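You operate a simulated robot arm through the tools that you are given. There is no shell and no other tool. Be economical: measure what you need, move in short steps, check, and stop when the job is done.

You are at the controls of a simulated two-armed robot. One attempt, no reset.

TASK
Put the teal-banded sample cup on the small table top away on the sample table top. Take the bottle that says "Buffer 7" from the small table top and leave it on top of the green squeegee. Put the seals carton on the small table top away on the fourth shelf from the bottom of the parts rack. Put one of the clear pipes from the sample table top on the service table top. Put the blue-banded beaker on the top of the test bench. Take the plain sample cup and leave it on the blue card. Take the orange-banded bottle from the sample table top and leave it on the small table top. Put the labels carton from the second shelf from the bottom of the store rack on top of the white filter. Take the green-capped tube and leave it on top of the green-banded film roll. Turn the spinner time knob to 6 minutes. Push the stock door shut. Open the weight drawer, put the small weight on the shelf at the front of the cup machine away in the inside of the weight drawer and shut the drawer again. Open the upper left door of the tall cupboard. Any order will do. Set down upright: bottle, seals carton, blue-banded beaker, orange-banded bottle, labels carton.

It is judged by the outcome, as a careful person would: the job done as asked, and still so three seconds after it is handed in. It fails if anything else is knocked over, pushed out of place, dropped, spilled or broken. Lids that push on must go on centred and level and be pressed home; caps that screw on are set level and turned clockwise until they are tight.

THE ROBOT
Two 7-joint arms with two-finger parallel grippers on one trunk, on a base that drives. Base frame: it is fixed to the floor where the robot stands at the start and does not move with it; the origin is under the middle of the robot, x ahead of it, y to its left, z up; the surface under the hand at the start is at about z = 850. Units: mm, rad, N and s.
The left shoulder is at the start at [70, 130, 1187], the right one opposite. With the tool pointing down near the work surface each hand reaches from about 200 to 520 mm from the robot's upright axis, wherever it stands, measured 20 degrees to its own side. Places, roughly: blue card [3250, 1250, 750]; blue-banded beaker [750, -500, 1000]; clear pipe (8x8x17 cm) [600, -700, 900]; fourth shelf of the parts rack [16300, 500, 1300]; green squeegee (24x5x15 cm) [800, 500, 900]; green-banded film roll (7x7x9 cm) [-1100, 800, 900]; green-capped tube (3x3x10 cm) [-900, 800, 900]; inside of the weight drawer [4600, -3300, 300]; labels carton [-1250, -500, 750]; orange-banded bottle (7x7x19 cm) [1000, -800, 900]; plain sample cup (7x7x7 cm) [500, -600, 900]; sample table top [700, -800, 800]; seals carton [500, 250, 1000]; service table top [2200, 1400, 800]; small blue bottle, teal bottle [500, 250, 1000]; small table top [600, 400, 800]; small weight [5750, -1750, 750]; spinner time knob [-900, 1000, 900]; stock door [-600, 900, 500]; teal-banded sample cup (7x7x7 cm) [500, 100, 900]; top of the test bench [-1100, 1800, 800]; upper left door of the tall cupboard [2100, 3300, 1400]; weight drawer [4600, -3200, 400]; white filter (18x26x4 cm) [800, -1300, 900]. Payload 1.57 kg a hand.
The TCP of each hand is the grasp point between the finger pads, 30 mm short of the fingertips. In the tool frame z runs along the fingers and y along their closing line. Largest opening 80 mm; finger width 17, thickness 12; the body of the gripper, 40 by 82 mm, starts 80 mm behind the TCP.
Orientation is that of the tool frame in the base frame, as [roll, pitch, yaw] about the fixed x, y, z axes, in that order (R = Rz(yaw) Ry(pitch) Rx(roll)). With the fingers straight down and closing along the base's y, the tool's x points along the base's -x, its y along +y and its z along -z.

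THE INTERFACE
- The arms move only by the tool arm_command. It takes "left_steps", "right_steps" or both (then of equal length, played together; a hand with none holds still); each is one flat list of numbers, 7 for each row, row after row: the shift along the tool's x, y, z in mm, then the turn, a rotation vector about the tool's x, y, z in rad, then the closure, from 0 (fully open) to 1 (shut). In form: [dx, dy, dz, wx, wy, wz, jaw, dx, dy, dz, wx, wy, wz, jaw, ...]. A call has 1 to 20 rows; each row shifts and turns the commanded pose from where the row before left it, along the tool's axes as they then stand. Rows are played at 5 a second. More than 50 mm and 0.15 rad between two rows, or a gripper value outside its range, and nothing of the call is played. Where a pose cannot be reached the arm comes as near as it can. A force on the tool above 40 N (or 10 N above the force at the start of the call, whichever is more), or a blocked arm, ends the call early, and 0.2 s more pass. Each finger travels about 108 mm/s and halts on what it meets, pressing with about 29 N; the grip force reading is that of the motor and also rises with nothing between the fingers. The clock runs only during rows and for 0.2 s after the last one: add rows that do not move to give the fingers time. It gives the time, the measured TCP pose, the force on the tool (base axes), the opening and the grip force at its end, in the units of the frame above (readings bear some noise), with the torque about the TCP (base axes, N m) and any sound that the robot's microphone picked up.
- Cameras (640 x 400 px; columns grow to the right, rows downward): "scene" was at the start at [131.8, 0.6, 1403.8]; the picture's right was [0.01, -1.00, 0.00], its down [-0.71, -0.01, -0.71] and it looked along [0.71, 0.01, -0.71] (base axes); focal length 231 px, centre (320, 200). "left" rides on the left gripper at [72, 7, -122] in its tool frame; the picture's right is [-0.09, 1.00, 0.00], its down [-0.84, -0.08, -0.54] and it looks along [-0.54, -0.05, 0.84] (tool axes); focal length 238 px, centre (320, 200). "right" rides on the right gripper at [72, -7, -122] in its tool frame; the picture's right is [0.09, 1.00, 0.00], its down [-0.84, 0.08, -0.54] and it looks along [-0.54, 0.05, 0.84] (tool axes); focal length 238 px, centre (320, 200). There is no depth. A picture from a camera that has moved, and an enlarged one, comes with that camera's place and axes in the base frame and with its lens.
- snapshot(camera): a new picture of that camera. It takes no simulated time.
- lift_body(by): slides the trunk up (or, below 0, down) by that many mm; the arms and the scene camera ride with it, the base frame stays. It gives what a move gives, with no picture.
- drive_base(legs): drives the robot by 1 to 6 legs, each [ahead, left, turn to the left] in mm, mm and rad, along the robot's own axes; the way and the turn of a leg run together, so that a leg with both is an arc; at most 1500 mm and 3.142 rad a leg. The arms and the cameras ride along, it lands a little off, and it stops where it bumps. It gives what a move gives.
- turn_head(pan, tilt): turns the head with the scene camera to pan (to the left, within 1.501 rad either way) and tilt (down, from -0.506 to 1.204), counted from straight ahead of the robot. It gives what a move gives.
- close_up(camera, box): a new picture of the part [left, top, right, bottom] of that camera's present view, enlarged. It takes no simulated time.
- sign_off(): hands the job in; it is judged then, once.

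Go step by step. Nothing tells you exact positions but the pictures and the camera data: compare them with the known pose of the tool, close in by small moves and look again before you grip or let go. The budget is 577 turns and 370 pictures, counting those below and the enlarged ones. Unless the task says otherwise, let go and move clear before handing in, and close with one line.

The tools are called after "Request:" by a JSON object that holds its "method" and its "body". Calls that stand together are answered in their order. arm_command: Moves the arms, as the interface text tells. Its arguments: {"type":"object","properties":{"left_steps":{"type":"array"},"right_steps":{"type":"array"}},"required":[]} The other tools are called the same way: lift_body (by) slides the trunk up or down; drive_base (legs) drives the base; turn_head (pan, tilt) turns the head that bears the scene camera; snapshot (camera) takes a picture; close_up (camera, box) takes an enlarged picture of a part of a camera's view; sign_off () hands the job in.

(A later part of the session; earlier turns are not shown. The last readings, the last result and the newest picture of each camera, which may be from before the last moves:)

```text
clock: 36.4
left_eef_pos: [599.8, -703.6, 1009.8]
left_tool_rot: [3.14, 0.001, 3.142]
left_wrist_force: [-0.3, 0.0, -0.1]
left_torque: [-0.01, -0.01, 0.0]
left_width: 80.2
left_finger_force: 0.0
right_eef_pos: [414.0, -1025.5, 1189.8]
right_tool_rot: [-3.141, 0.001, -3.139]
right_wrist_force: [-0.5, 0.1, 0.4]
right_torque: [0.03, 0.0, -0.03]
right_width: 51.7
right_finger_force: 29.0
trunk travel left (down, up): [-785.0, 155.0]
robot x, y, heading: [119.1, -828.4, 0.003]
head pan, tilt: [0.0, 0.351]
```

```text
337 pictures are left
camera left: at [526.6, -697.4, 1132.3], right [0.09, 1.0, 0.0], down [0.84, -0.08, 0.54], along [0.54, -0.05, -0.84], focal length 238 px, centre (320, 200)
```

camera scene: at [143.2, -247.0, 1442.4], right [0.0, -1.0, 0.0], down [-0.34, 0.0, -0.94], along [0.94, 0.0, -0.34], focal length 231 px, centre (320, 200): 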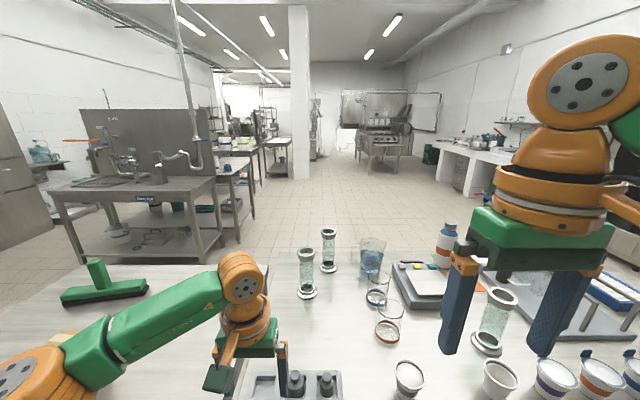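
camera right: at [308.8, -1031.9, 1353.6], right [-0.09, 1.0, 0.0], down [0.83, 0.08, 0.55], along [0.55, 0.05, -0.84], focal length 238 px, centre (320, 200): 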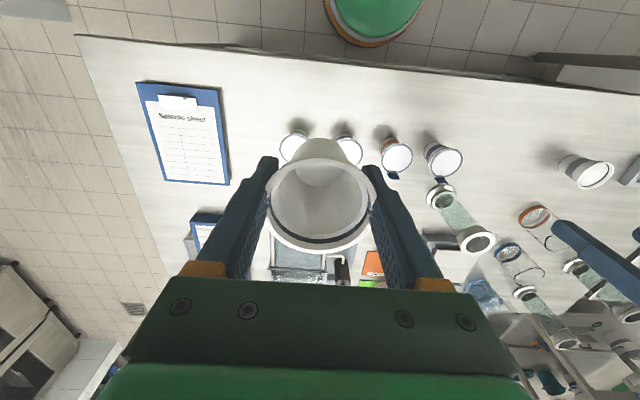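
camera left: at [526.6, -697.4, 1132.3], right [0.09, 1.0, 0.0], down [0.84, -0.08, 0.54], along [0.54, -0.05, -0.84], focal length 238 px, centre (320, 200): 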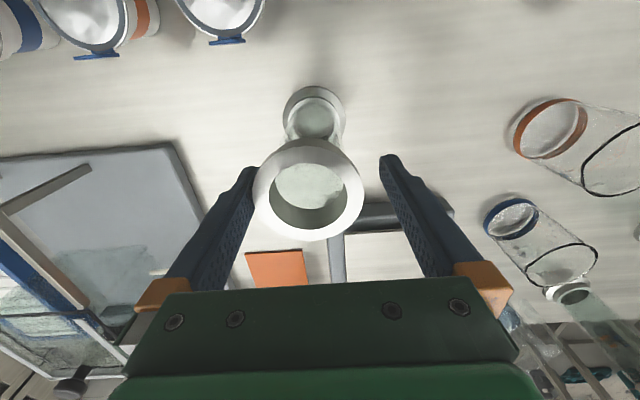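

The pipe is ~6 mm off toward -y; centring, then lowering further.

Request:
{"method": "arm_command", "body": {"left_steps": [0, -6, 0, 0, 0, 0, 0, 0, 0, 0, 0, 0, 0, 0]}}

Request:
{"method": "snapshot", "body": {"camera": "left"}}

```text
clock: 37.0
left_eef_pos: [599.2, -710.3, 1010.4]
left_tool_rot: [3.141, -0.001, -3.141]
left_wrist_force: [-1.3, 0.0, 0.9]
left_torque: [0.01, 0.01, 0.0]
left_width: 79.8
left_finger_force: 0.1
right_eef_pos: [413.9, -1026.0, 1189.7]
right_tool_rot: [3.14, -0.001, -3.141]
right_wrist_force: [-0.3, 0.1, 0.5]
right_torque: [-0.02, 0.01, 0.0]
right_width: 51.5
right_finger_force: 29.4
trunk travel left (down, up): [-785.0, 155.0]
robot x, y, heading: [117.0, -833.0, -0.001]
head pan, tilt: [0.0, 0.351]
```

```text
336 pictures are left
camera left: at [527.0, -703.8, 1132.4], right [0.09, 1.0, 0.0], down [0.84, -0.08, 0.54], along [0.54, -0.05, -0.84], focal length 238 px, centre (320, 200)
```

left: 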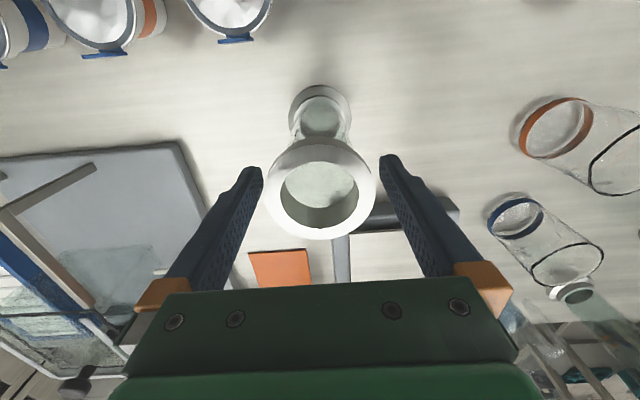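

Request:
{"method": "arm_command", "body": {"left_steps": [8, 0, 0, 0, 0, 0, 0, 0, 0, 0, 0, 0, 0, 0]}}

Request:
{"method": "lift_body", "body": {"by": -50}}

Request:
{"method": "snapshot", "body": {"camera": "left"}}

```text
clock: 37.6
left_eef_pos: [598.6, -709.6, 1010.0]
left_tool_rot: [3.141, 0.001, -3.141]
left_wrist_force: [0.0, 0.4, 0.1]
left_torque: [0.03, 0.01, 0.06]
left_width: 80.0
left_finger_force: 0.0
left hand out of reach, approached as far as the arm can: row 1
right_eef_pos: [414.9, -1025.7, 1189.8]
right_tool_rot: [3.141, 0.0, -3.14]
right_wrist_force: [0.9, 0.3, 0.3]
right_torque: [-0.01, -0.01, -0.03]
right_width: 51.4
right_finger_force: 28.8
trunk travel left (down, up): [-785.0, 155.0]
robot x, y, heading: [121.9, -832.4, -0.003]
head pan, tilt: [0.0, 0.351]
```

```text
clock: 38.5
left_eef_pos: [600.0, -709.5, 959.6]
left_tool_rot: [3.141, -0.001, -3.14]
left_wrist_force: [-0.1, -0.1, -1.1]
left_torque: [-0.01, -0.03, -0.04]
left_width: 79.7
left_finger_force: 0.0
right_eef_pos: [414.5, -1026.0, 1139.9]
right_tool_rot: [-3.141, 0.001, -3.141]
right_wrist_force: [0.4, 0.3, -0.4]
right_torque: [0.0, 0.0, -0.01]
right_width: 51.7
right_finger_force: 28.6
trunk travel left (down, up): [-735.0, 205.0]
robot x, y, heading: [120.5, -830.5, -0.004]
head pan, tilt: [0.0, 0.351]
```

```text
335 pictures are left
camera left: at [526.8, -703.8, 1082.4], right [0.09, 1.0, 0.0], down [0.84, -0.08, 0.54], along [0.54, -0.05, -0.84], focal length 238 px, centre (320, 200)
```

left: 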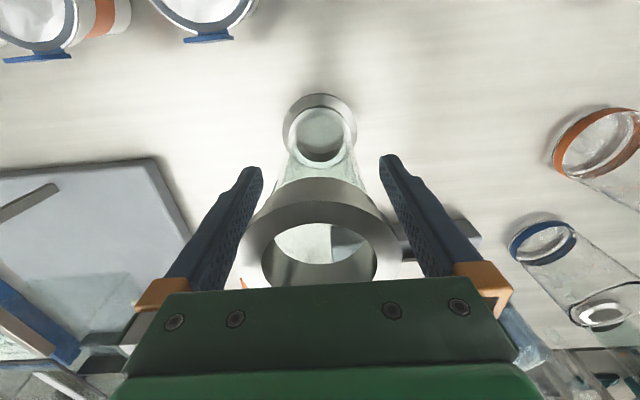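

Request:
{"method": "drive_base", "body": {"legs": [[-8, 0, 0]]}}

Request:
{"method": "arm_command", "body": {"left_steps": [0, 0, 0, 0, 0, 0, 0.25, 0, 0, 0, 0, 0, 0, 0.5, 0, 0, 0, 0, 0, 0, 0.6, 0, 0, 0, 0, 0, 0, 0.6]}}

Request:
{"method": "snapshot", "body": {"camera": "left"}}

```text
clock: 39.2
left_eef_pos: [592.2, -708.2, 958.1]
left_tool_rot: [-3.141, -0.002, 3.141]
left_wrist_force: [0.2, 0.4, 0.4]
left_torque: [0.03, 0.04, 0.01]
left_width: 80.1
left_finger_force: 0.1
right_eef_pos: [408.3, -1026.8, 1140.0]
right_tool_rot: [-3.138, -0.002, -3.14]
right_wrist_force: [0.0, 0.3, 0.0]
right_torque: [-0.02, 0.03, 0.03]
right_width: 51.4
right_finger_force: 29.0
trunk travel left (down, up): [-735.0, 205.0]
robot x, y, heading: [110.1, -833.3, -0.003]
head pan, tilt: [0.0, 0.351]
```

```text
clock: 40.2
left_eef_pos: [590.7, -710.3, 960.3]
left_tool_rot: [-3.14, 0.002, 3.14]
left_wrist_force: [-0.7, -0.8, 1.8]
left_torque: [-0.2, 0.14, 0.05]
left_width: 56.0
left_finger_force: 29.4
right_eef_pos: [405.1, -1025.9, 1139.3]
right_tool_rot: [-3.141, 0.0, -3.141]
right_wrist_force: [0.3, 0.3, 0.5]
right_torque: [-0.01, 0.0, 0.01]
right_width: 51.6
right_finger_force: 28.7
trunk travel left (down, up): [-735.0, 205.0]
robot x, y, heading: [109.1, -833.4, 0.005]
head pan, tilt: [0.0, 0.351]
```

```text
334 pictures are left
camera left: at [518.1, -704.0, 1082.7], right [0.09, 1.0, 0.0], down [0.84, -0.08, 0.54], along [0.54, -0.05, -0.84], focal length 238 px, centre (320, 200)
```

left: 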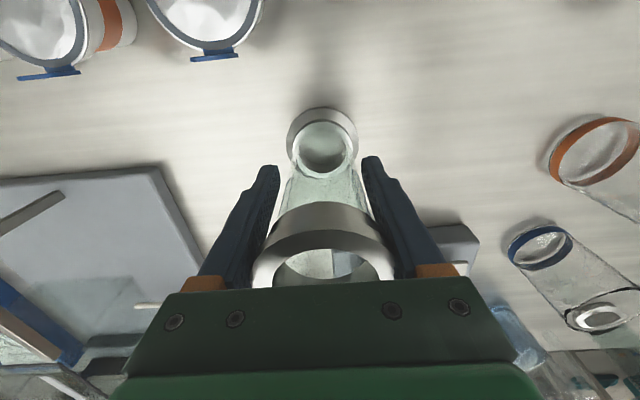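

Pipe gripped (56 mm). Raise the trunk, then back away from the table.

Request:
{"method": "lift_body", "body": {"by": 200}}

Request:
{"method": "drive_base", "body": {"legs": [[-260, 0, 0]]}}

Request:
{"method": "snapshot", "body": {"camera": "left"}}

Request:
{"method": "snapshot", "body": {"camera": "right"}}

```text
clock: 42.4
left_eef_pos: [592.2, -709.8, 1159.2]
left_tool_rot: [3.141, 0.0, 3.141]
left_wrist_force: [-1.7, 0.7, -3.4]
left_torque: [0.01, 0.04, 0.02]
left_width: 54.8
left_finger_force: 29.1
right_eef_pos: [407.0, -1024.9, 1339.3]
right_tool_rot: [-3.14, 0.0, -3.139]
right_wrist_force: [0.0, -0.8, -1.2]
right_torque: [-0.01, -0.01, 0.0]
right_width: 51.4
right_finger_force: 29.3
trunk travel left (down, up): [-935.0, 5.0]
robot x, y, heading: [108.2, -833.1, -0.002]
head pan, tilt: [0.0, 0.351]
```

```text
clock: 44.3
left_eef_pos: [335.8, -710.4, 1157.5]
left_tool_rot: [3.141, -0.005, 3.138]
left_wrist_force: [0.6, 0.0, -4.0]
left_torque: [0.0, 0.06, -0.01]
left_width: 54.6
left_finger_force: 28.9
right_eef_pos: [150.4, -1026.2, 1338.4]
right_tool_rot: [3.141, -0.003, 3.14]
right_wrist_force: [0.5, -0.3, 0.4]
right_torque: [0.0, 0.02, 0.0]
right_width: 51.5
right_finger_force: 28.9
trunk travel left (down, up): [-935.0, 5.0]
robot x, y, heading: [-149.8, -830.3, -0.005]
head pan, tilt: [0.0, 0.351]
```

```text
333 pictures are left
camera left: at [263.5, -704.9, 1280.5], right [0.1, 1.0, 0.0], down [0.84, -0.08, 0.54], along [0.54, -0.05, -0.84], focal length 238 px, centre (320, 200)
```

left: 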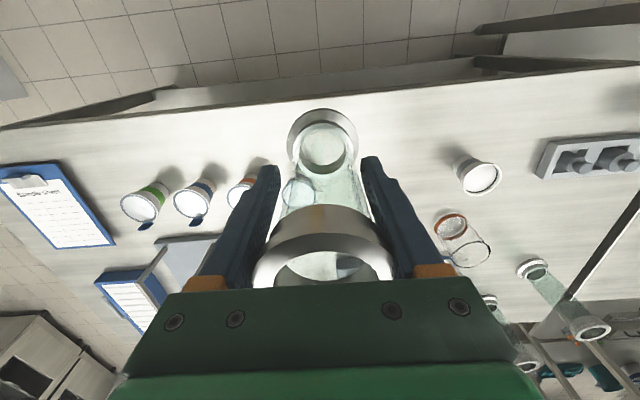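

```text
332 pictures are left
camera right: at [79.7, -1032.9, 1460.8], right [-0.09, 1.0, 0.0], down [0.84, 0.07, 0.54], along [0.54, 0.05, -0.84], focal length 238 px, centre (320, 200)
```

right: 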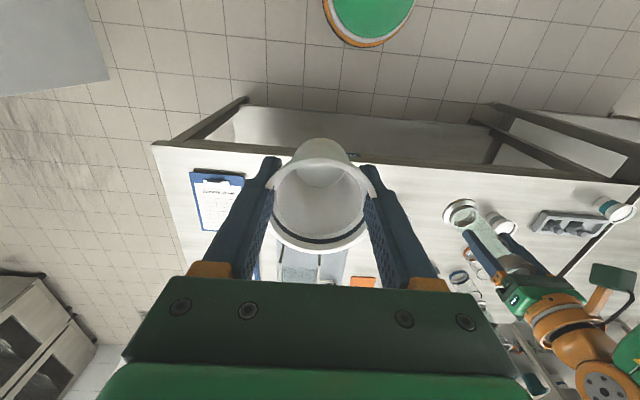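

Both held. Going left around the small table; first strafe and then look at the left side.

Request:
{"method": "drive_base", "body": {"legs": [[-100, 0, 0], [0, 1130, 0]]}}

Request:
{"method": "turn_head", "body": {"pan": 1.3, "tilt": 0.5}}

Request:
{"method": "snapshot", "body": {"camera": "scene"}}

```text
clock: 50.7
left_eef_pos: [241.3, 396.9, 1159.7]
left_tool_rot: [3.14, 0.0, 3.129]
left_wrist_force: [-0.2, 0.3, -4.5]
left_torque: [0.01, 0.03, 0.01]
left_width: 54.8
left_finger_force: 28.8
right_eef_pos: [52.5, 84.5, 1340.3]
right_tool_rot: [3.141, -0.001, 3.127]
right_wrist_force: [0.8, 0.0, -0.5]
right_torque: [0.05, -0.01, 0.01]
right_width: 54.6
right_finger_force: 28.7
trunk travel left (down, up): [-935.0, 5.0]
robot x, y, heading: [-243.9, 281.5, -0.014]
head pan, tilt: [0.0, 0.351]
```

```text
clock: 52.2
left_eef_pos: [242.5, 397.1, 1159.6]
left_tool_rot: [-3.141, -0.002, 3.126]
left_wrist_force: [-0.3, -0.2, -3.0]
left_torque: [0.03, 0.02, 0.0]
left_width: 54.5
left_finger_force: 29.0
right_eef_pos: [52.4, 84.0, 1339.1]
right_tool_rot: [-3.14, 0.0, 3.128]
right_wrist_force: [0.1, 0.4, -0.3]
right_torque: [0.01, 0.03, 0.03]
right_width: 54.7
right_finger_force: 29.4
trunk travel left (down, up): [-935.0, 5.0]
robot x, y, heading: [-245.4, 282.3, -0.02]
head pan, tilt: [1.3, 0.499]
```

```text
331 pictures are left
camera scene: at [-164.5, 369.5, 1538.6], right [0.96, -0.28, 0.0], down [-0.14, -0.46, -0.88], along [0.25, 0.84, -0.48], focal length 231 px, centre (320, 200)
```

scene: 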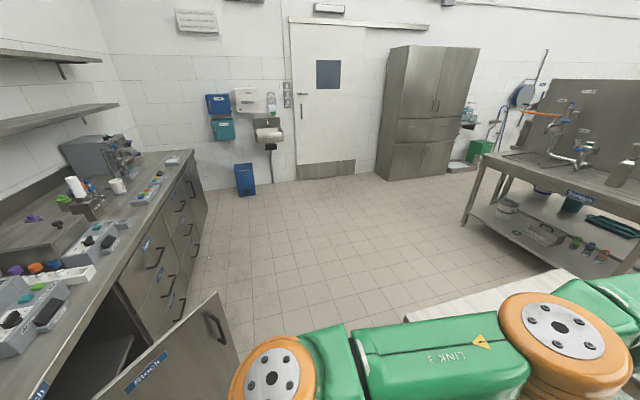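

Request:
{"method": "snapshot", "body": {"camera": "right"}}

Request:
{"method": "turn_head", "body": {"pan": 0.75, "tilt": 0.5}}

Request:
{"method": "snapshot", "body": {"camera": "scene"}}

```text
330 pictures are left
camera right: at [-18.8, 78.7, 1461.7], right [-0.08, 1.0, 0.0], down [0.84, 0.07, 0.54], along [0.54, 0.04, -0.84], focal length 238 px, centre (320, 200)
```

right: 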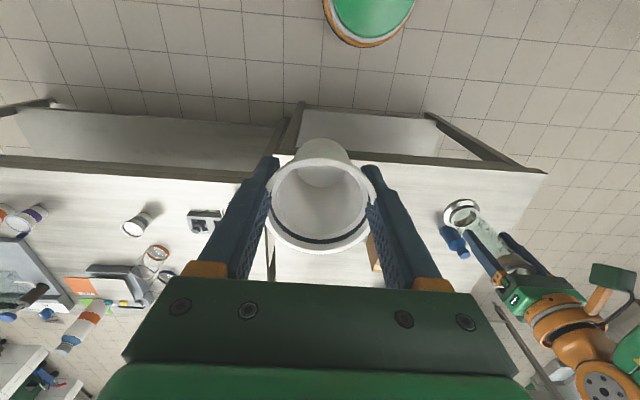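

```text
clock: 53.1
left_eef_pos: [241.6, 397.9, 1159.7]
left_tool_rot: [-3.142, 0.001, 3.127]
left_wrist_force: [0.0, 0.4, -2.9]
left_torque: [0.0, 0.03, -0.02]
left_width: 54.7
left_finger_force: 29.1
right_eef_pos: [51.3, 84.3, 1339.2]
right_tool_rot: [3.141, 0.0, 3.127]
right_wrist_force: [0.4, 0.1, 0.1]
right_torque: [0.02, 0.01, -0.01]
right_width: 54.4
right_finger_force: 28.7
trunk travel left (down, up): [-935.0, 5.0]
robot x, y, heading: [-239.6, 285.6, -0.017]
head pan, tilt: [0.75, 0.499]
```

```text
329 pictures are left
camera scene: at [-122.9, 343.4, 1538.6], right [0.67, -0.74, 0.0], down [-0.36, -0.32, -0.88], along [0.65, 0.59, -0.48], focal length 231 px, centre (320, 200)
```

scene: 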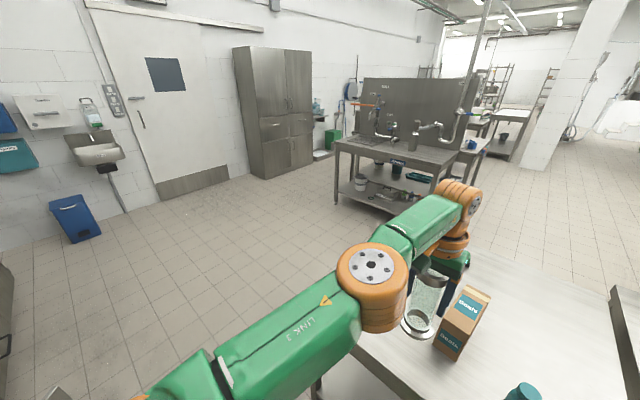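

Path is open. Driving past the small table's left side toward the service table (front edge near x≈2000).

Request:
{"method": "drive_base", "body": {"legs": [[150, 600, 0], [250, 280, 0], [1200, 100, 0]]}}

Request:
{"method": "turn_head", "body": {"pan": 0, "tilt": 0.6}}

Request:
{"method": "snapshot", "body": {"camera": "scene"}}

```text
clock: 64.2
left_eef_pos: [1825.9, 1336.9, 1160.1]
left_tool_rot: [3.141, -0.001, 3.104]
left_wrist_force: [-0.2, 0.1, -3.3]
left_torque: [0.02, 0.02, -0.01]
left_width: 54.5
left_finger_force: 29.2
right_eef_pos: [1628.6, 1028.1, 1338.4]
right_tool_rot: [3.141, -0.001, 3.105]
right_wrist_force: [-0.5, -0.1, 0.1]
right_torque: [0.01, -0.02, 0.04]
right_width: 54.4
right_finger_force: 29.2
trunk travel left (down, up): [-935.0, 5.0]
robot x, y, heading: [1337.3, 1236.4, -0.042]
head pan, tilt: [0.75, 0.499]
```

```text
clock: 65.3
left_eef_pos: [1827.0, 1336.4, 1160.8]
left_tool_rot: [-3.14, -0.003, 3.102]
left_wrist_force: [0.0, 0.4, -3.6]
left_torque: [0.0, 0.02, 0.01]
left_width: 54.4
left_finger_force: 29.2
right_eef_pos: [1629.6, 1028.0, 1338.6]
right_tool_rot: [3.141, 0.0, 3.104]
right_wrist_force: [-0.1, 0.5, -0.4]
right_torque: [-0.03, 0.04, -0.01]
right_width: 54.5
right_finger_force: 29.0
trunk travel left (down, up): [-935.0, 5.0]
robot x, y, heading: [1338.6, 1228.3, -0.038]
head pan, tilt: [0.0, 0.6]
```

```text
328 pictures are left
camera scene: at [1480.1, 1227.6, 1529.5], right [-0.04, -1.0, 0.0], down [-0.57, 0.02, -0.82], along [0.82, -0.03, -0.57], focal length 231 px, centre (320, 200)
```

scene: 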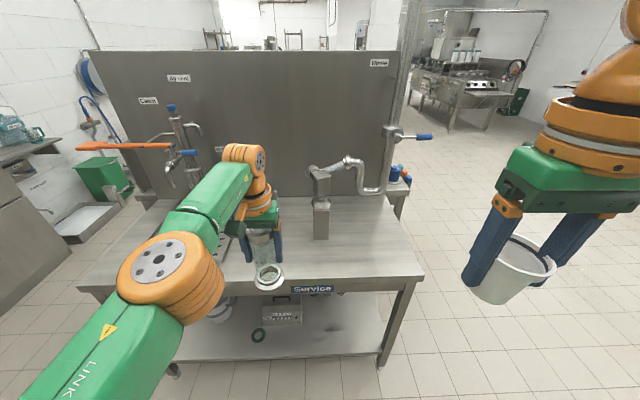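

The service table has a post in its middle (≈2200,1200). I'll put the pipe on the free right-front area at about (2080,1030).

Request:
{"method": "drive_base", "body": {"legs": [[0, -310, 0.038], [240, 0, 0]]}}

Request:
{"method": "snapshot", "body": {"camera": "left"}}

Request:
{"method": "snapshot", "body": {"camera": "scene"}}

```text
clock: 68.8
left_eef_pos: [2054.7, 1043.0, 1161.7]
left_tool_rot: [-3.142, 0.005, 3.136]
left_wrist_force: [0.1, 0.0, -2.9]
left_torque: [-0.04, 0.03, 0.01]
left_width: 54.3
left_finger_force: 28.8
right_eef_pos: [1867.9, 726.8, 1340.0]
right_tool_rot: [-3.14, 0.005, 3.137]
right_wrist_force: [0.2, 0.0, 0.4]
right_torque: [0.0, -0.03, -0.02]
right_width: 54.8
right_finger_force: 28.7
trunk travel left (down, up): [-935.0, 5.0]
robot x, y, heading: [1575.1, 922.3, -0.006]
head pan, tilt: [0.0, 0.6]
```

```text
327 pictures are left
camera left: at [1982.3, 1048.9, 1283.7], right [0.1, 1.0, 0.0], down [0.83, -0.08, 0.54], along [0.54, -0.05, -0.84], focal length 238 px, centre (320, 200)
```

left: 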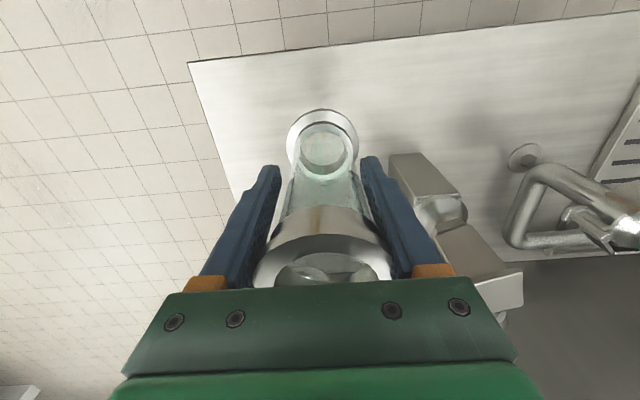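

```text
326 pictures are left
camera scene: at [1711.3, 922.8, 1530.1], right [0.0, -1.0, 0.0], down [-0.56, 0.0, -0.83], along [0.83, 0.0, -0.56], focal length 231 px, centre (320, 200)
```

scene: 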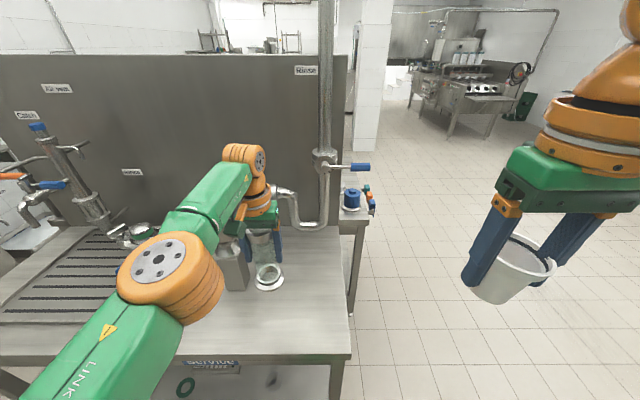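

Request:
{"method": "drive_base", "body": {"legs": [[30, 0, 0]]}}

Request:
{"method": "lift_body", "body": {"by": -196}}

Request:
{"method": "snapshot", "body": {"camera": "left"}}

```text
clock: 69.6
left_eef_pos: [2085.0, 1042.0, 1160.6]
left_tool_rot: [3.14, 0.005, 3.135]
left_wrist_force: [0.0, -0.4, -3.7]
left_torque: [0.04, 0.01, 0.0]
left_width: 54.2
left_finger_force: 28.7
right_eef_pos: [1896.7, 727.1, 1341.1]
right_tool_rot: [3.142, 0.007, 3.14]
right_wrist_force: [0.0, 0.5, 0.2]
right_torque: [-0.03, -0.07, 0.01]
right_width: 54.6
right_finger_force: 29.3
trunk travel left (down, up): [-935.0, 5.0]
robot x, y, heading: [1605.6, 920.1, -0.006]
head pan, tilt: [0.0, 0.6]
```

```text
clock: 71.7
left_eef_pos: [2091.2, 1043.2, 964.0]
left_tool_rot: [3.141, -0.001, 3.136]
left_wrist_force: [0.0, 0.3, -3.8]
left_torque: [0.01, 0.01, -0.03]
left_width: 54.5
left_finger_force: 28.8
right_eef_pos: [1903.6, 727.5, 1144.3]
right_tool_rot: [3.141, -0.002, 3.138]
right_wrist_force: [-0.9, 0.0, -0.3]
right_torque: [-0.02, 0.0, 0.02]
right_width: 55.1
right_finger_force: 28.5
trunk travel left (down, up): [-739.0, 201.0]
robot x, y, heading: [1602.1, 922.2, -0.0]
head pan, tilt: [0.0, 0.6]
```

```text
325 pictures are left
camera left: at [2017.5, 1048.5, 1086.1], right [0.1, 1.0, 0.0], down [0.84, -0.08, 0.54], along [0.54, -0.05, -0.84], focal length 238 px, centre (320, 200)
```

left: 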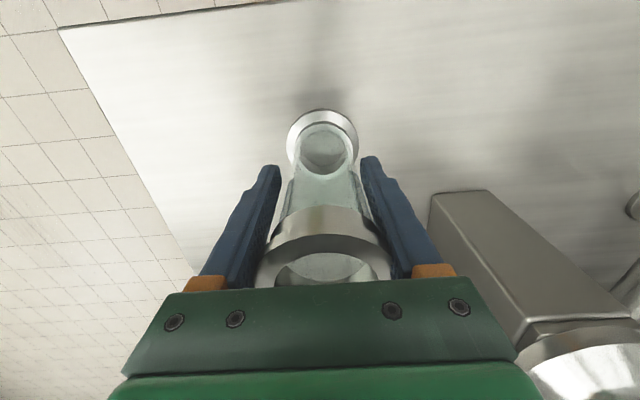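

Request:
{"method": "lift_body", "body": {"by": -3}}

Request:
{"method": "lift_body", "body": {"by": -2}}

```text
clock: 72.3
left_eef_pos: [2090.1, 1042.7, 961.5]
left_tool_rot: [-3.141, 0.001, 3.135]
left_wrist_force: [-0.4, 0.3, -0.6]
left_torque: [0.06, -0.14, -0.01]
left_width: 54.3
left_finger_force: 29.3
right_eef_pos: [1903.7, 726.7, 1141.0]
right_tool_rot: [3.14, 0.001, 3.139]
right_wrist_force: [0.3, -0.3, -0.5]
right_torque: [0.01, 0.0, -0.01]
right_width: 54.9
right_finger_force: 28.8
trunk travel left (down, up): [-736.0, 204.0]
robot x, y, heading: [1608.8, 922.6, -0.01]
head pan, tilt: [0.0, 0.6]
```

```text
clock: 72.8
left_eef_pos: [2088.2, 1042.3, 961.8]
left_tool_rot: [-3.141, 0.005, 3.137]
left_wrist_force: [5.9, 0.3, 17.8]
left_torque: [-0.41, -0.14, 0.17]
left_width: 54.4
left_finger_force: 29.4
right_eef_pos: [1901.1, 725.3, 1139.5]
right_tool_rot: [3.139, 0.002, 3.139]
right_wrist_force: [0.3, -0.5, 0.3]
right_torque: [-0.02, -0.04, 0.01]
right_width: 55.1
right_finger_force: 28.5
trunk travel left (down, up): [-734.0, 206.0]
robot x, y, heading: [1607.3, 923.9, -0.001]
head pan, tilt: [0.0, 0.6]
```

Request:
{"method": "lift_body", "body": {"by": 1.5}}

Request:
{"method": "arm_command", "body": {"left_steps": [0, 0, 0, 0, 0, 0, 0.3, 0, 0, 0, 0, 0, 0, 0.15, 0, 0, 0, 0, 0, 0, 0, 0, 0, 0, 0, 0, 0, 0]}}

Request:
{"method": "snapshot", "body": {"camera": "left"}}

```text
clock: 73.3
left_eef_pos: [2089.3, 1041.4, 959.9]
left_tool_rot: [3.141, -0.001, 3.136]
left_wrist_force: [2.2, 0.2, 5.3]
left_torque: [-0.16, -0.53, 0.09]
left_width: 54.2
left_finger_force: 29.0
right_eef_pos: [1901.5, 727.5, 1140.4]
right_tool_rot: [3.139, 0.004, 3.138]
right_wrist_force: [-0.1, -0.1, -0.3]
right_torque: [0.02, 0.01, 0.02]
right_width: 54.9
right_finger_force: 28.9
trunk travel left (down, up): [-735.0, 205.0]
robot x, y, heading: [1609.2, 920.9, -0.005]
head pan, tilt: [0.0, 0.6]
```

```text
clock: 74.3
left_eef_pos: [2090.2, 1041.9, 961.3]
left_tool_rot: [-3.14, 0.002, 3.137]
left_wrist_force: [0.5, 0.1, 0.3]
left_torque: [-0.02, -0.03, -0.01]
left_width: 79.7
left_finger_force: 0.0
right_eef_pos: [1902.5, 727.7, 1141.1]
right_tool_rot: [3.138, 0.001, 3.138]
right_wrist_force: [0.4, -0.2, -0.6]
right_torque: [0.0, -0.01, 0.0]
right_width: 54.9
right_finger_force: 28.7
trunk travel left (down, up): [-735.0, 205.0]
robot x, y, heading: [1607.2, 926.1, -0.006]
head pan, tilt: [0.0, 0.6]
```

```text
324 pictures are left
camera left: at [2016.8, 1048.3, 1082.9], right [0.1, 1.0, 0.0], down [0.84, -0.08, 0.54], along [0.54, -0.05, -0.84], focal length 238 px, centre (320, 200)
```

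left: 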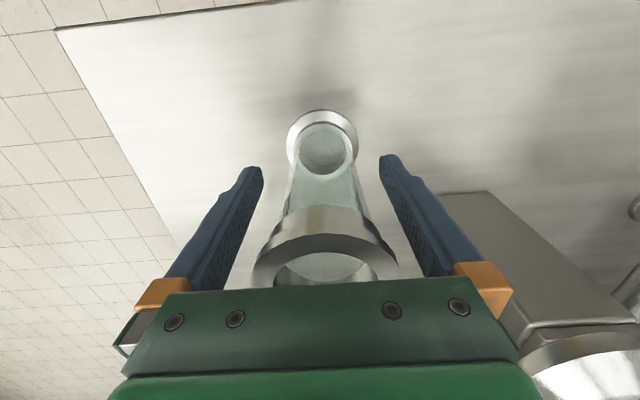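

Request:
{"method": "lift_body", "body": {"by": 195}}

Request:
{"method": "snapshot", "body": {"camera": "left"}}

Request:
{"method": "turn_head", "body": {"pan": -0.2, "tilt": 0.3}}

Request:
{"method": "snapshot", "body": {"camera": "scene"}}

```text
clock: 76.4
left_eef_pos: [2089.4, 1042.2, 1155.2]
left_tool_rot: [3.14, 0.0, 3.138]
left_wrist_force: [-0.3, 0.5, -0.3]
left_torque: [0.0, 0.02, -0.03]
left_width: 79.9
left_finger_force: 0.1
right_eef_pos: [1903.2, 727.7, 1335.9]
right_tool_rot: [3.141, 0.002, 3.137]
right_wrist_force: [-0.3, -0.2, -0.2]
right_torque: [0.0, 0.04, 0.02]
right_width: 55.2
right_finger_force: 29.2
trunk travel left (down, up): [-930.0, 9.0]
robot x, y, heading: [1610.2, 924.0, -0.007]
head pan, tilt: [0.0, 0.6]
```

```text
323 pictures are left
camera left: at [2016.9, 1048.3, 1277.9], right [0.1, 1.0, 0.0], down [0.84, -0.08, 0.54], along [0.54, -0.05, -0.84], focal length 238 px, centre (320, 200)
```

left: 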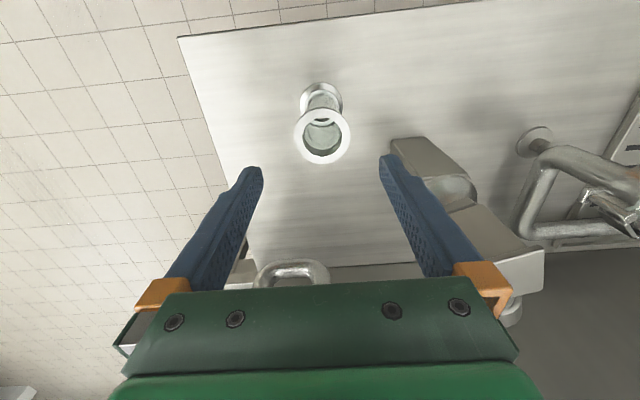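

```text
clock: 77.2
left_eef_pos: [2090.6, 1042.7, 1155.0]
left_tool_rot: [3.14, 0.001, 3.137]
left_wrist_force: [-0.2, 0.1, -0.2]
left_torque: [0.0, 0.01, 0.0]
left_width: 79.7
left_finger_force: 0.1
right_eef_pos: [1904.7, 726.1, 1335.3]
right_tool_rot: [3.141, 0.0, 3.139]
right_wrist_force: [0.3, -0.3, -0.1]
right_torque: [0.0, -0.03, 0.02]
right_width: 55.3
right_finger_force: 28.6
trunk travel left (down, up): [-930.0, 9.0]
robot x, y, heading: [1609.9, 922.2, -0.0]
head pan, tilt: [-0.201, 0.3]
```

```text
322 pictures are left
camera scene: at [1749.8, 903.3, 1552.5], right [-0.2, -0.98, 0.0], down [-0.29, 0.06, -0.95], along [0.94, -0.19, -0.3], focal length 231 px, centre (320, 200)
```

scene: 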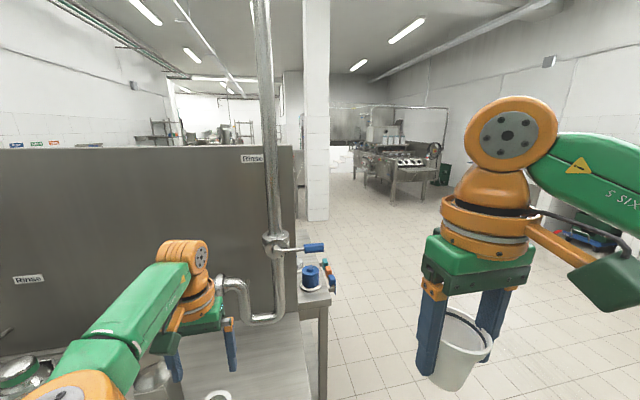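

Pipe stands on the service table. Now to the blue card near (3250,1250): back off, go right and forward, then look left.

Request:
{"method": "drive_base", "body": {"legs": [[-200, 0, 0], [0, -620, 0], [1350, 0, 0]]}}

Request:
{"method": "turn_head", "body": {"pan": 0.9, "tilt": 0.45}}

Request:
{"method": "snapshot", "body": {"camera": "scene"}}

```text
clock: 88.4
left_eef_pos: [3269.9, 407.4, 1155.9]
left_tool_rot: [3.14, 0.0, 3.131]
left_wrist_force: [-0.4, -0.2, 0.0]
left_torque: [0.01, -0.03, 0.0]
left_width: 79.9
left_finger_force: 0.1
right_eef_pos: [3081.4, 93.8, 1335.0]
right_tool_rot: [3.141, 0.002, 3.132]
right_wrist_force: [-0.8, 0.3, -0.3]
right_torque: [-0.01, 0.02, 0.0]
right_width: 55.2
right_finger_force: 28.4
trunk travel left (down, up): [-930.0, 9.0]
robot x, y, heading: [2786.9, 295.0, -0.008]
head pan, tilt: [-0.201, 0.3]
```

```text
clock: 89.7
left_eef_pos: [3270.2, 406.6, 1154.4]
left_tool_rot: [-3.141, 0.0, 3.13]
left_wrist_force: [0.1, -0.1, 0.2]
left_torque: [-0.01, 0.0, -0.03]
left_width: 80.0
left_finger_force: 0.0
right_eef_pos: [3083.9, 93.0, 1334.5]
right_tool_rot: [3.14, 0.001, 3.131]
right_wrist_force: [0.7, 0.3, 0.4]
right_torque: [0.01, -0.02, 0.01]
right_width: 55.2
right_finger_force: 28.8
trunk travel left (down, up): [-930.0, 9.0]
robot x, y, heading: [2790.1, 292.3, -0.012]
head pan, tilt: [0.901, 0.45]
```

```text
321 pictures are left
camera scene: at [2896.9, 361.5, 1538.7], right [0.78, -0.63, 0.0], down [-0.27, -0.34, -0.9], along [0.57, 0.7, -0.44], focal length 231 px, centre (320, 200)
```

scene: 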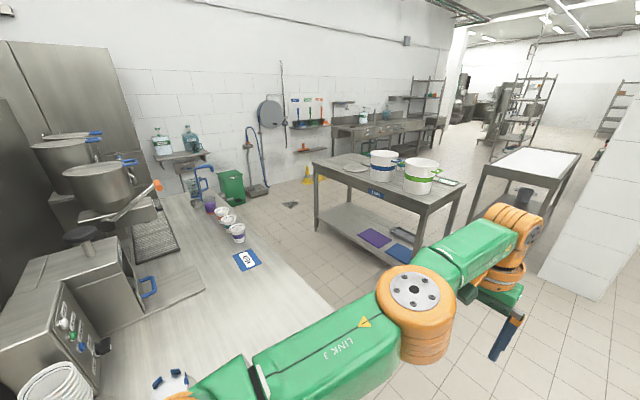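

The blue card is on this table near its +x edge (about (3165,1215)). I'll go around to x≈3750 and turn to face -x.

Request:
{"method": "drive_base", "body": {"legs": [[960, 0, 0], [0, 0, 3.14], [0, -760, 0]]}}

Request:
{"method": "turn_head", "body": {"pan": 0, "tilt": 0.7}}

Request:
{"method": "snapshot", "body": {"camera": "scene"}}

```text
clock: 105.7
left_eef_pos: [3300.9, 956.8, 1154.6]
left_tool_rot: [-3.14, 0.001, -0.067]
left_wrist_force: [0.2, 0.8, -0.1]
left_torque: [0.0, -0.02, 0.0]
left_width: 79.8
left_finger_force: 0.1
right_eef_pos: [3506.3, 1260.3, 1335.3]
right_tool_rot: [-3.141, 0.001, -0.063]
right_wrist_force: [0.0, -0.8, -0.5]
right_torque: [-0.02, -0.04, -0.01]
right_width: 55.4
right_finger_force: 29.0
trunk travel left (down, up): [-930.0, 9.0]
robot x, y, heading: [3789.2, 1046.9, 3.074]
head pan, tilt: [0.901, 0.45]
```

```text
clock: 106.9
left_eef_pos: [3300.4, 957.6, 1154.4]
left_tool_rot: [-3.141, -0.001, -0.065]
left_wrist_force: [0.3, -0.3, -0.6]
left_torque: [0.0, 0.03, 0.01]
left_width: 80.1
left_finger_force: 0.0
right_eef_pos: [3507.4, 1260.4, 1334.5]
right_tool_rot: [-3.141, 0.001, -0.065]
right_wrist_force: [-0.8, 1.0, -0.1]
right_torque: [-0.02, 0.03, 0.01]
right_width: 55.0
right_finger_force: 29.1
trunk travel left (down, up): [-930.0, 9.0]
robot x, y, heading: [3789.2, 1047.3, 3.07]
head pan, tilt: [0.0, 0.7]
```

```text
320 pictures are left
camera scene: at [3654.7, 1055.4, 1516.5], right [0.07, 1.0, 0.0], down [0.64, -0.04, -0.77], along [-0.76, 0.05, -0.64], focal length 231 px, centre (320, 200)
```

scene: 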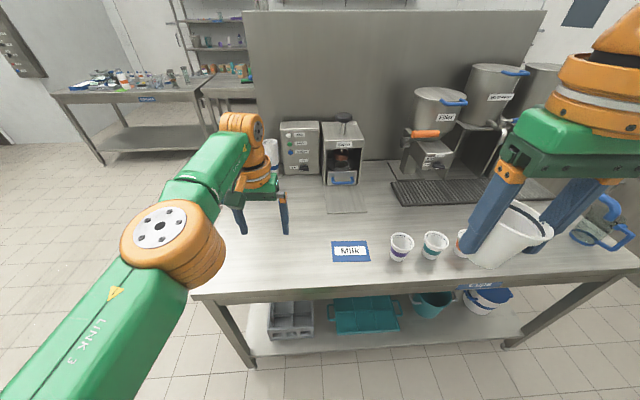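

Blue card "Milk" at about (3152,1196). Tuck the left hand, square up and approach.

Request:
{"method": "arm_command", "body": {"left_steps": [40, 0, -20, 0, 0, 0, 0, 40, 0, -20, 0, 0, 0, 0, 40, 0, -20, 0, 0, 0, 0, 40, 0, -20, 0, 0, 0, 0]}}

Request:
{"method": "drive_base", "body": {"legs": [[0, 0, 0.07], [190, 20, 0]]}}

Request:
{"method": "snapshot", "body": {"camera": "right"}}

```text
clock: 107.9
left_eef_pos: [3302.0, 958.2, 1154.9]
left_tool_rot: [3.141, -0.002, -0.066]
left_wrist_force: [-0.2, 0.8, 0.1]
left_torque: [0.03, 0.02, -0.02]
left_width: 80.0
left_finger_force: 0.0
left hand out of reach, approached as far as the arm can: row 1, 2, 3, 4
right_eef_pos: [3507.5, 1261.3, 1335.6]
right_tool_rot: [3.141, 0.001, -0.064]
right_wrist_force: [0.1, 0.4, -1.2]
right_torque: [0.0, 0.02, -0.02]
right_width: 55.6
right_finger_force: 29.1
trunk travel left (down, up): [-930.0, 9.0]
robot x, y, heading: [3787.8, 1042.3, 3.078]
head pan, tilt: [0.0, 0.7]
```

```text
clock: 109.9
left_eef_pos: [3120.9, 904.4, 1157.3]
left_tool_rot: [-3.141, 0.004, 0.005]
left_wrist_force: [-0.7, 0.1, 0.3]
left_torque: [0.01, 0.0, 0.0]
left_width: 80.2
left_finger_force: 0.1
right_eef_pos: [3306.7, 1220.9, 1335.6]
right_tool_rot: [3.14, 0.004, 0.004]
right_wrist_force: [0.5, -0.2, 0.3]
right_torque: [-0.02, 0.04, 0.02]
right_width: 54.9
right_finger_force: 28.9
trunk travel left (down, up): [-930.0, 9.0]
robot x, y, heading: [3598.6, 1027.5, -3.139]
head pan, tilt: [0.0, 0.7]
```

```text
319 pictures are left
camera right: at [3379.2, 1228.0, 1458.3], right [0.1, -1.0, 0.0], down [-0.83, -0.08, 0.55], along [-0.54, -0.05, -0.84], focal length 238 px, centre (320, 200)
```

right: 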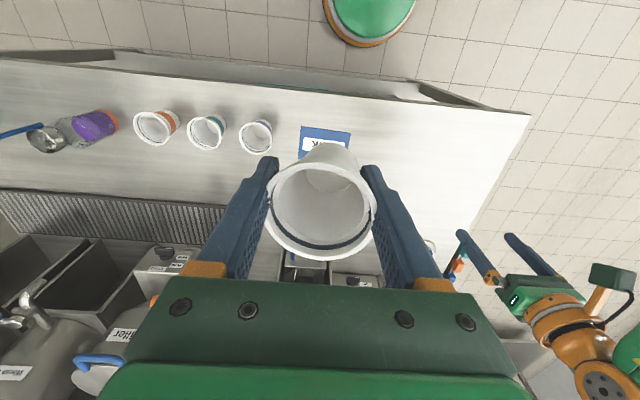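

Lowering the cup toward the card in steps.

Request:
{"method": "arm_command", "body": {"right_steps": [-17, 3, 40, 0, 0, 0, 0.45, -17, 3, 40, 0, 0, 0, 0.45, -17, 3, 40, 0, 0, 0, 0.45, -17, 3, 40, 0, 0, 0, 0.45, -17, 3, 40, 0, 0, 0, 0.45, -17, 3, 40, 0, 0, 0, 0.45, -17, 3, 40, 0, 0, 0, 0.45, -17, 2, 40, 0, 0, 0, 0.45, -15, 2, 40, 0, 0, 0, 0.45]}}

Request:
{"method": "snapshot", "body": {"camera": "right"}}

Request:
{"method": "snapshot", "body": {"camera": "scene"}}

```text
clock: 111.9
left_eef_pos: [3115.8, 903.8, 1154.3]
left_tool_rot: [-3.14, -0.003, 0.003]
left_wrist_force: [-1.0, 0.4, -0.3]
left_torque: [0.01, -0.01, 0.03]
left_width: 80.3
left_finger_force: 0.1
right_eef_pos: [3149.8, 1193.5, 974.3]
right_tool_rot: [-3.141, -0.002, 0.006]
right_wrist_force: [0.8, 0.5, -1.2]
right_torque: [0.02, 0.0, 0.03]
right_width: 54.4
right_finger_force: 28.6
trunk travel left (down, up): [-930.0, 9.0]
robot x, y, heading: [3598.6, 1025.9, -3.141]
head pan, tilt: [0.0, 0.7]
```

```text
318 pictures are left
camera right: at [3222.3, 1201.7, 1096.0], right [0.1, -1.0, 0.0], down [-0.84, -0.08, 0.54], along [-0.54, -0.05, -0.84], focal length 238 px, centre (320, 200)
```

right: 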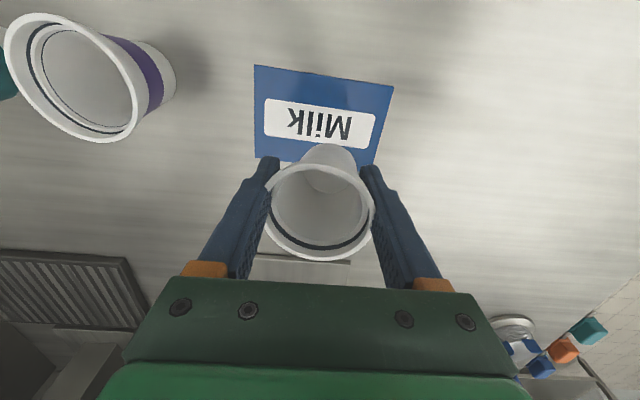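

```text
317 pictures are left
camera scene: at [3461.5, 1024.9, 1516.4], right [0.0, 1.0, 0.0], down [0.65, 0.0, -0.76], along [-0.76, 0.0, -0.65], focal length 231 px, centre (320, 200)
```

scene: 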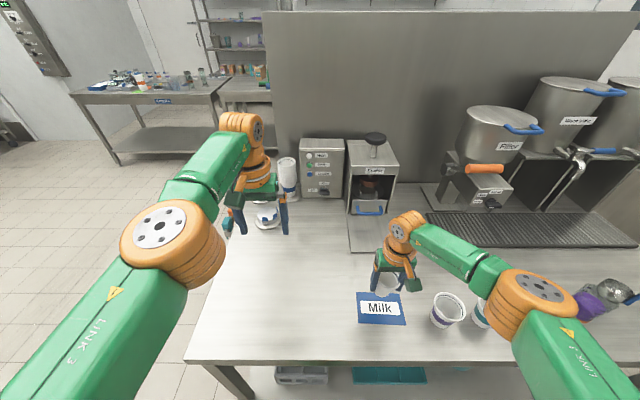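

Request:
{"method": "arm_command", "body": {"right_steps": [10, -1, 35, 0, 0, 0, 0.45, 0, 0, 30, 0, 0, 0, 0.45, 0, 0, 6, 0, 0, 0, 0.45, 0, 0, 0, 0, 0, 0, 0.45]}}

Request:
{"method": "snapshot", "body": {"camera": "right"}}

```text
clock: 112.9
left_eef_pos: [3117.0, 904.4, 1155.7]
left_tool_rot: [-3.14, -0.001, 0.004]
left_wrist_force: [0.0, 0.2, -0.2]
left_torque: [-0.02, 0.01, -0.02]
left_width: 79.9
left_finger_force: 0.0
right_eef_pos: [3161.2, 1195.9, 905.7]
right_tool_rot: [3.14, 0.002, 0.006]
right_wrist_force: [0.0, -0.7, -0.4]
right_torque: [0.03, -0.01, -0.02]
right_width: 54.8
right_finger_force: 28.8
trunk travel left (down, up): [-930.0, 9.0]
robot x, y, heading: [3596.8, 1025.9, -3.137]
head pan, tilt: [0.0, 0.7]
```

```text
316 pictures are left
camera right: at [3234.2, 1202.8, 1026.9], right [0.1, -1.0, 0.0], down [-0.84, -0.08, 0.54], along [-0.54, -0.05, -0.84], focal length 238 px, centre (320, 200)
```

right: 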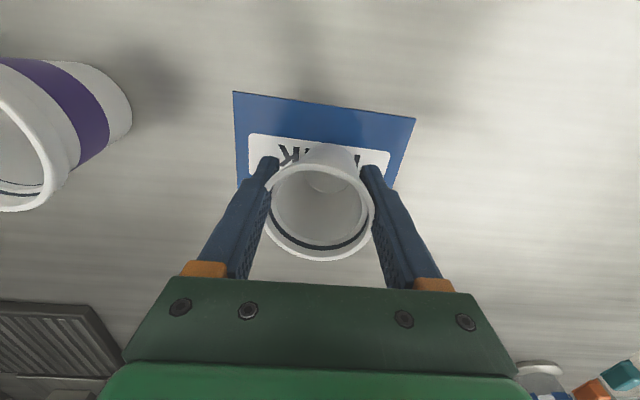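

Centred on the card. Feeling down for contact.

Request:
{"method": "arm_command", "body": {"right_steps": [0, 0, 3, 0, 0, 0, 0.45, 0, 0, 2, 0, 0, 0, 0.45, 0, 0, 0, 0, 0, 0, 0.45]}}

Request:
{"method": "arm_command", "body": {"right_steps": [0, 0, 2, 0, 0, 0, 0.45, 0, 0, 0, 0, 0, 0, 0.45]}}

Request:
{"method": "arm_command", "body": {"right_steps": [0, 0, 2, 0, 0, 0, 0.45, 0, 0, 0, 0, 0, 0, 0.45]}}

```text
clock: 113.7
left_eef_pos: [3116.9, 903.8, 1155.3]
left_tool_rot: [3.141, -0.002, 0.002]
left_wrist_force: [0.7, 0.3, -0.6]
left_torque: [-0.01, 0.0, -0.01]
left_width: 80.3
left_finger_force: 0.1
right_eef_pos: [3161.0, 1194.9, 898.8]
right_tool_rot: [3.139, 0.002, 0.006]
right_wrist_force: [0.1, -0.4, -0.5]
right_torque: [0.01, -0.02, 0.01]
right_width: 54.9
right_finger_force: 29.2
trunk travel left (down, up): [-930.0, 9.0]
robot x, y, heading: [3597.4, 1028.0, -3.138]
head pan, tilt: [0.0, 0.7]
```

```text
clock: 114.3
left_eef_pos: [3117.8, 902.0, 1155.6]
left_tool_rot: [3.141, 0.0, 0.003]
left_wrist_force: [-0.7, -0.5, -0.3]
left_torque: [0.0, 0.02, -0.03]
left_width: 79.9
left_finger_force: 0.1
right_eef_pos: [3160.7, 1194.7, 898.3]
right_tool_rot: [3.139, 0.002, 0.005]
right_wrist_force: [-1.6, 0.6, 6.7]
right_torque: [0.18, 0.1, -0.02]
right_width: 54.5
right_finger_force: 29.1
trunk travel left (down, up): [-930.0, 9.0]
robot x, y, heading: [3594.9, 1028.3, -3.14]
head pan, tilt: [0.0, 0.7]
```

```text
clock: 114.9
left_eef_pos: [3121.2, 899.8, 1157.4]
left_tool_rot: [-3.139, 0.001, 0.003]
left_wrist_force: [0.6, 0.5, -0.3]
left_torque: [0.0, 0.0, -0.02]
left_width: 80.0
left_finger_force: 0.0
right_eef_pos: [3161.4, 1194.0, 896.5]
right_tool_rot: [-3.14, 0.005, 0.005]
right_wrist_force: [-2.7, -0.7, 17.9]
right_torque: [0.21, 0.26, 0.04]
right_width: 54.5
right_finger_force: 28.8
trunk travel left (down, up): [-930.0, 9.0]
robot x, y, heading: [3599.8, 1024.3, -3.137]
head pan, tilt: [0.0, 0.7]
```

Request:
{"method": "arm_command", "body": {"right_steps": [0, 0, -3, 0, 0, 0, 0.45, 0, 0, 0, 0, 0, 0, 0.2, 0, 0, 0, 0, 0, 0, 0, 0, 0, 0, 0, 0, 0, 0, 0, 0, -30, 0, 0, 0, 0, 0, 0, -45, 0, 0, 0, 0, 0, 0, -45, 0, 0, 0, 0, 0, 0, -45, 0, 0, 0, 0, 15, 0, -45, 0, 0, 0, 0, 15, 0, -45, 0, 0, 0, 0]}}

Request:
{"method": "snapshot", "body": {"camera": "right"}}

```text
clock: 117.1
left_eef_pos: [3117.5, 904.1, 1156.3]
left_tool_rot: [3.141, 0.001, 0.003]
left_wrist_force: [-0.5, -0.4, -0.2]
left_torque: [0.02, 0.05, 0.0]
left_width: 79.9
left_finger_force: 0.1
right_eef_pos: [3191.3, 1193.6, 1155.6]
right_tool_rot: [3.141, 0.0, 0.004]
right_wrist_force: [1.1, 0.8, -0.4]
right_torque: [-0.02, 0.02, 0.03]
right_width: 80.2
right_finger_force: 0.0
trunk travel left (down, up): [-930.0, 9.0]
robot x, y, heading: [3595.5, 1028.9, -3.144]
head pan, tilt: [0.0, 0.7]
```

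```text
315 pictures are left
camera right: at [3264.6, 1201.2, 1277.3], right [0.1, -1.0, 0.0], down [-0.84, -0.08, 0.54], along [-0.54, -0.05, -0.84], focal length 238 px, centre (320, 200)
```

right: 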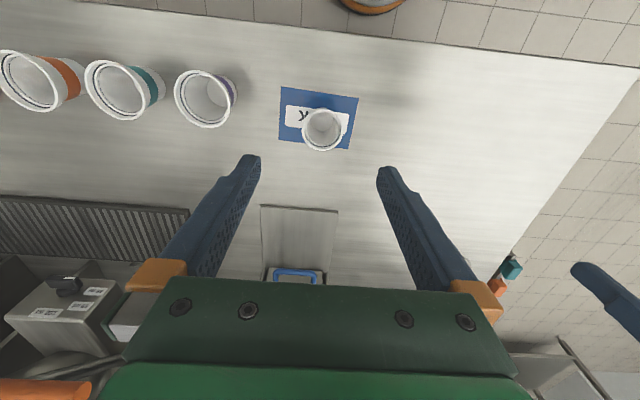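

Cup stands on the card. Now fix the left arm's tuck (test small moves) and look toward the weight/drawer area.

Request:
{"method": "drive_base", "body": {"legs": [[-150, 0, 0]]}}

Request:
{"method": "arm_command", "body": {"left_steps": [30, 0, 0, 0, 0, 0, 0, 30, 0, 0, 0, 0, 0, 0, 30, 0, 0, 0, 0, 0, 0, 30, 0, 0, 0, 0, 0, 0]}}

```text
clock: 118.5
left_eef_pos: [3261.0, 905.3, 1154.2]
left_tool_rot: [-3.14, -0.004, 0.0]
left_wrist_force: [0.1, 0.2, -0.4]
left_torque: [0.01, -0.02, -0.03]
left_width: 80.0
left_finger_force: 0.1
right_eef_pos: [3334.2, 1195.7, 1152.6]
right_tool_rot: [3.14, -0.002, 0.002]
right_wrist_force: [-0.6, 0.0, 0.2]
right_torque: [0.02, -0.01, -0.03]
right_width: 80.2
right_finger_force: 0.0
trunk travel left (down, up): [-930.0, 9.0]
robot x, y, heading: [3746.5, 1028.1, -3.143]
head pan, tilt: [0.0, 0.7]
```

```text
clock: 119.5
left_eef_pos: [3264.9, 903.6, 1155.8]
left_tool_rot: [-3.141, -0.001, -0.002]
left_wrist_force: [-0.2, -1.1, 0.0]
left_torque: [0.01, 0.0, -0.01]
left_width: 80.2
left_finger_force: 0.1
left hand out of reach, approached as far as the arm can: row 1, 2, 3, 4
right_eef_pos: [3338.7, 1195.7, 1155.3]
right_tool_rot: [3.142, 0.002, 0.003]
right_wrist_force: [-0.4, -0.1, 0.0]
right_torque: [0.0, -0.01, -0.01]
right_width: 80.2
right_finger_force: 0.1
trunk travel left (down, up): [-930.0, 9.0]
robot x, y, heading: [3746.7, 1028.2, -3.141]
head pan, tilt: [0.0, 0.7]
```

Request:
{"method": "arm_command", "body": {"left_steps": [0, 0, -40, 0, 0, 0, 0, 0, 0, -40, 0, 0, 0, 0, 0, 0, -40, 0, 0, 0, 0]}}

```text
clock: 120.3
left_eef_pos: [3293.6, 911.6, 1251.2]
left_tool_rot: [-3.141, -0.001, 0.0]
left_wrist_force: [0.2, -0.1, 0.1]
left_torque: [-0.03, 0.03, 0.01]
left_width: 79.8
left_finger_force: 0.0
left hand out of reach, approached as far as the arm can: row 1, 2, 3
right_eef_pos: [3338.0, 1197.0, 1153.7]
right_tool_rot: [-3.141, 0.002, 0.001]
right_wrist_force: [0.5, 0.5, 0.7]
right_torque: [-0.02, 0.03, 0.04]
right_width: 80.1
right_finger_force: 0.0
trunk travel left (down, up): [-930.0, 9.0]
robot x, y, heading: [3745.4, 1027.7, -3.144]
head pan, tilt: [0.0, 0.7]
```

Request:
{"method": "arm_command", "body": {"left_steps": [40, 0, 0, 0, 0, 0, 0, 40, 0, 0, 0, 0, 0, 0, 40, 0, 0, 0, 0, 0, 0]}}

```text
clock: 121.1
left_eef_pos: [3415.7, 908.4, 1249.7]
left_tool_rot: [-3.141, -0.001, 0.003]
left_wrist_force: [1.0, 0.6, 0.4]
left_torque: [-0.01, 0.01, 0.0]
left_width: 79.9
left_finger_force: 0.1
right_eef_pos: [3340.7, 1196.6, 1154.4]
right_tool_rot: [3.141, 0.002, -0.001]
right_wrist_force: [0.0, 0.7, 0.1]
right_torque: [-0.02, 0.0, 0.01]
right_width: 79.9
right_finger_force: 0.1
trunk travel left (down, up): [-930.0, 9.0]
robot x, y, heading: [3746.2, 1025.0, -3.145]
head pan, tilt: [0.0, 0.7]
```

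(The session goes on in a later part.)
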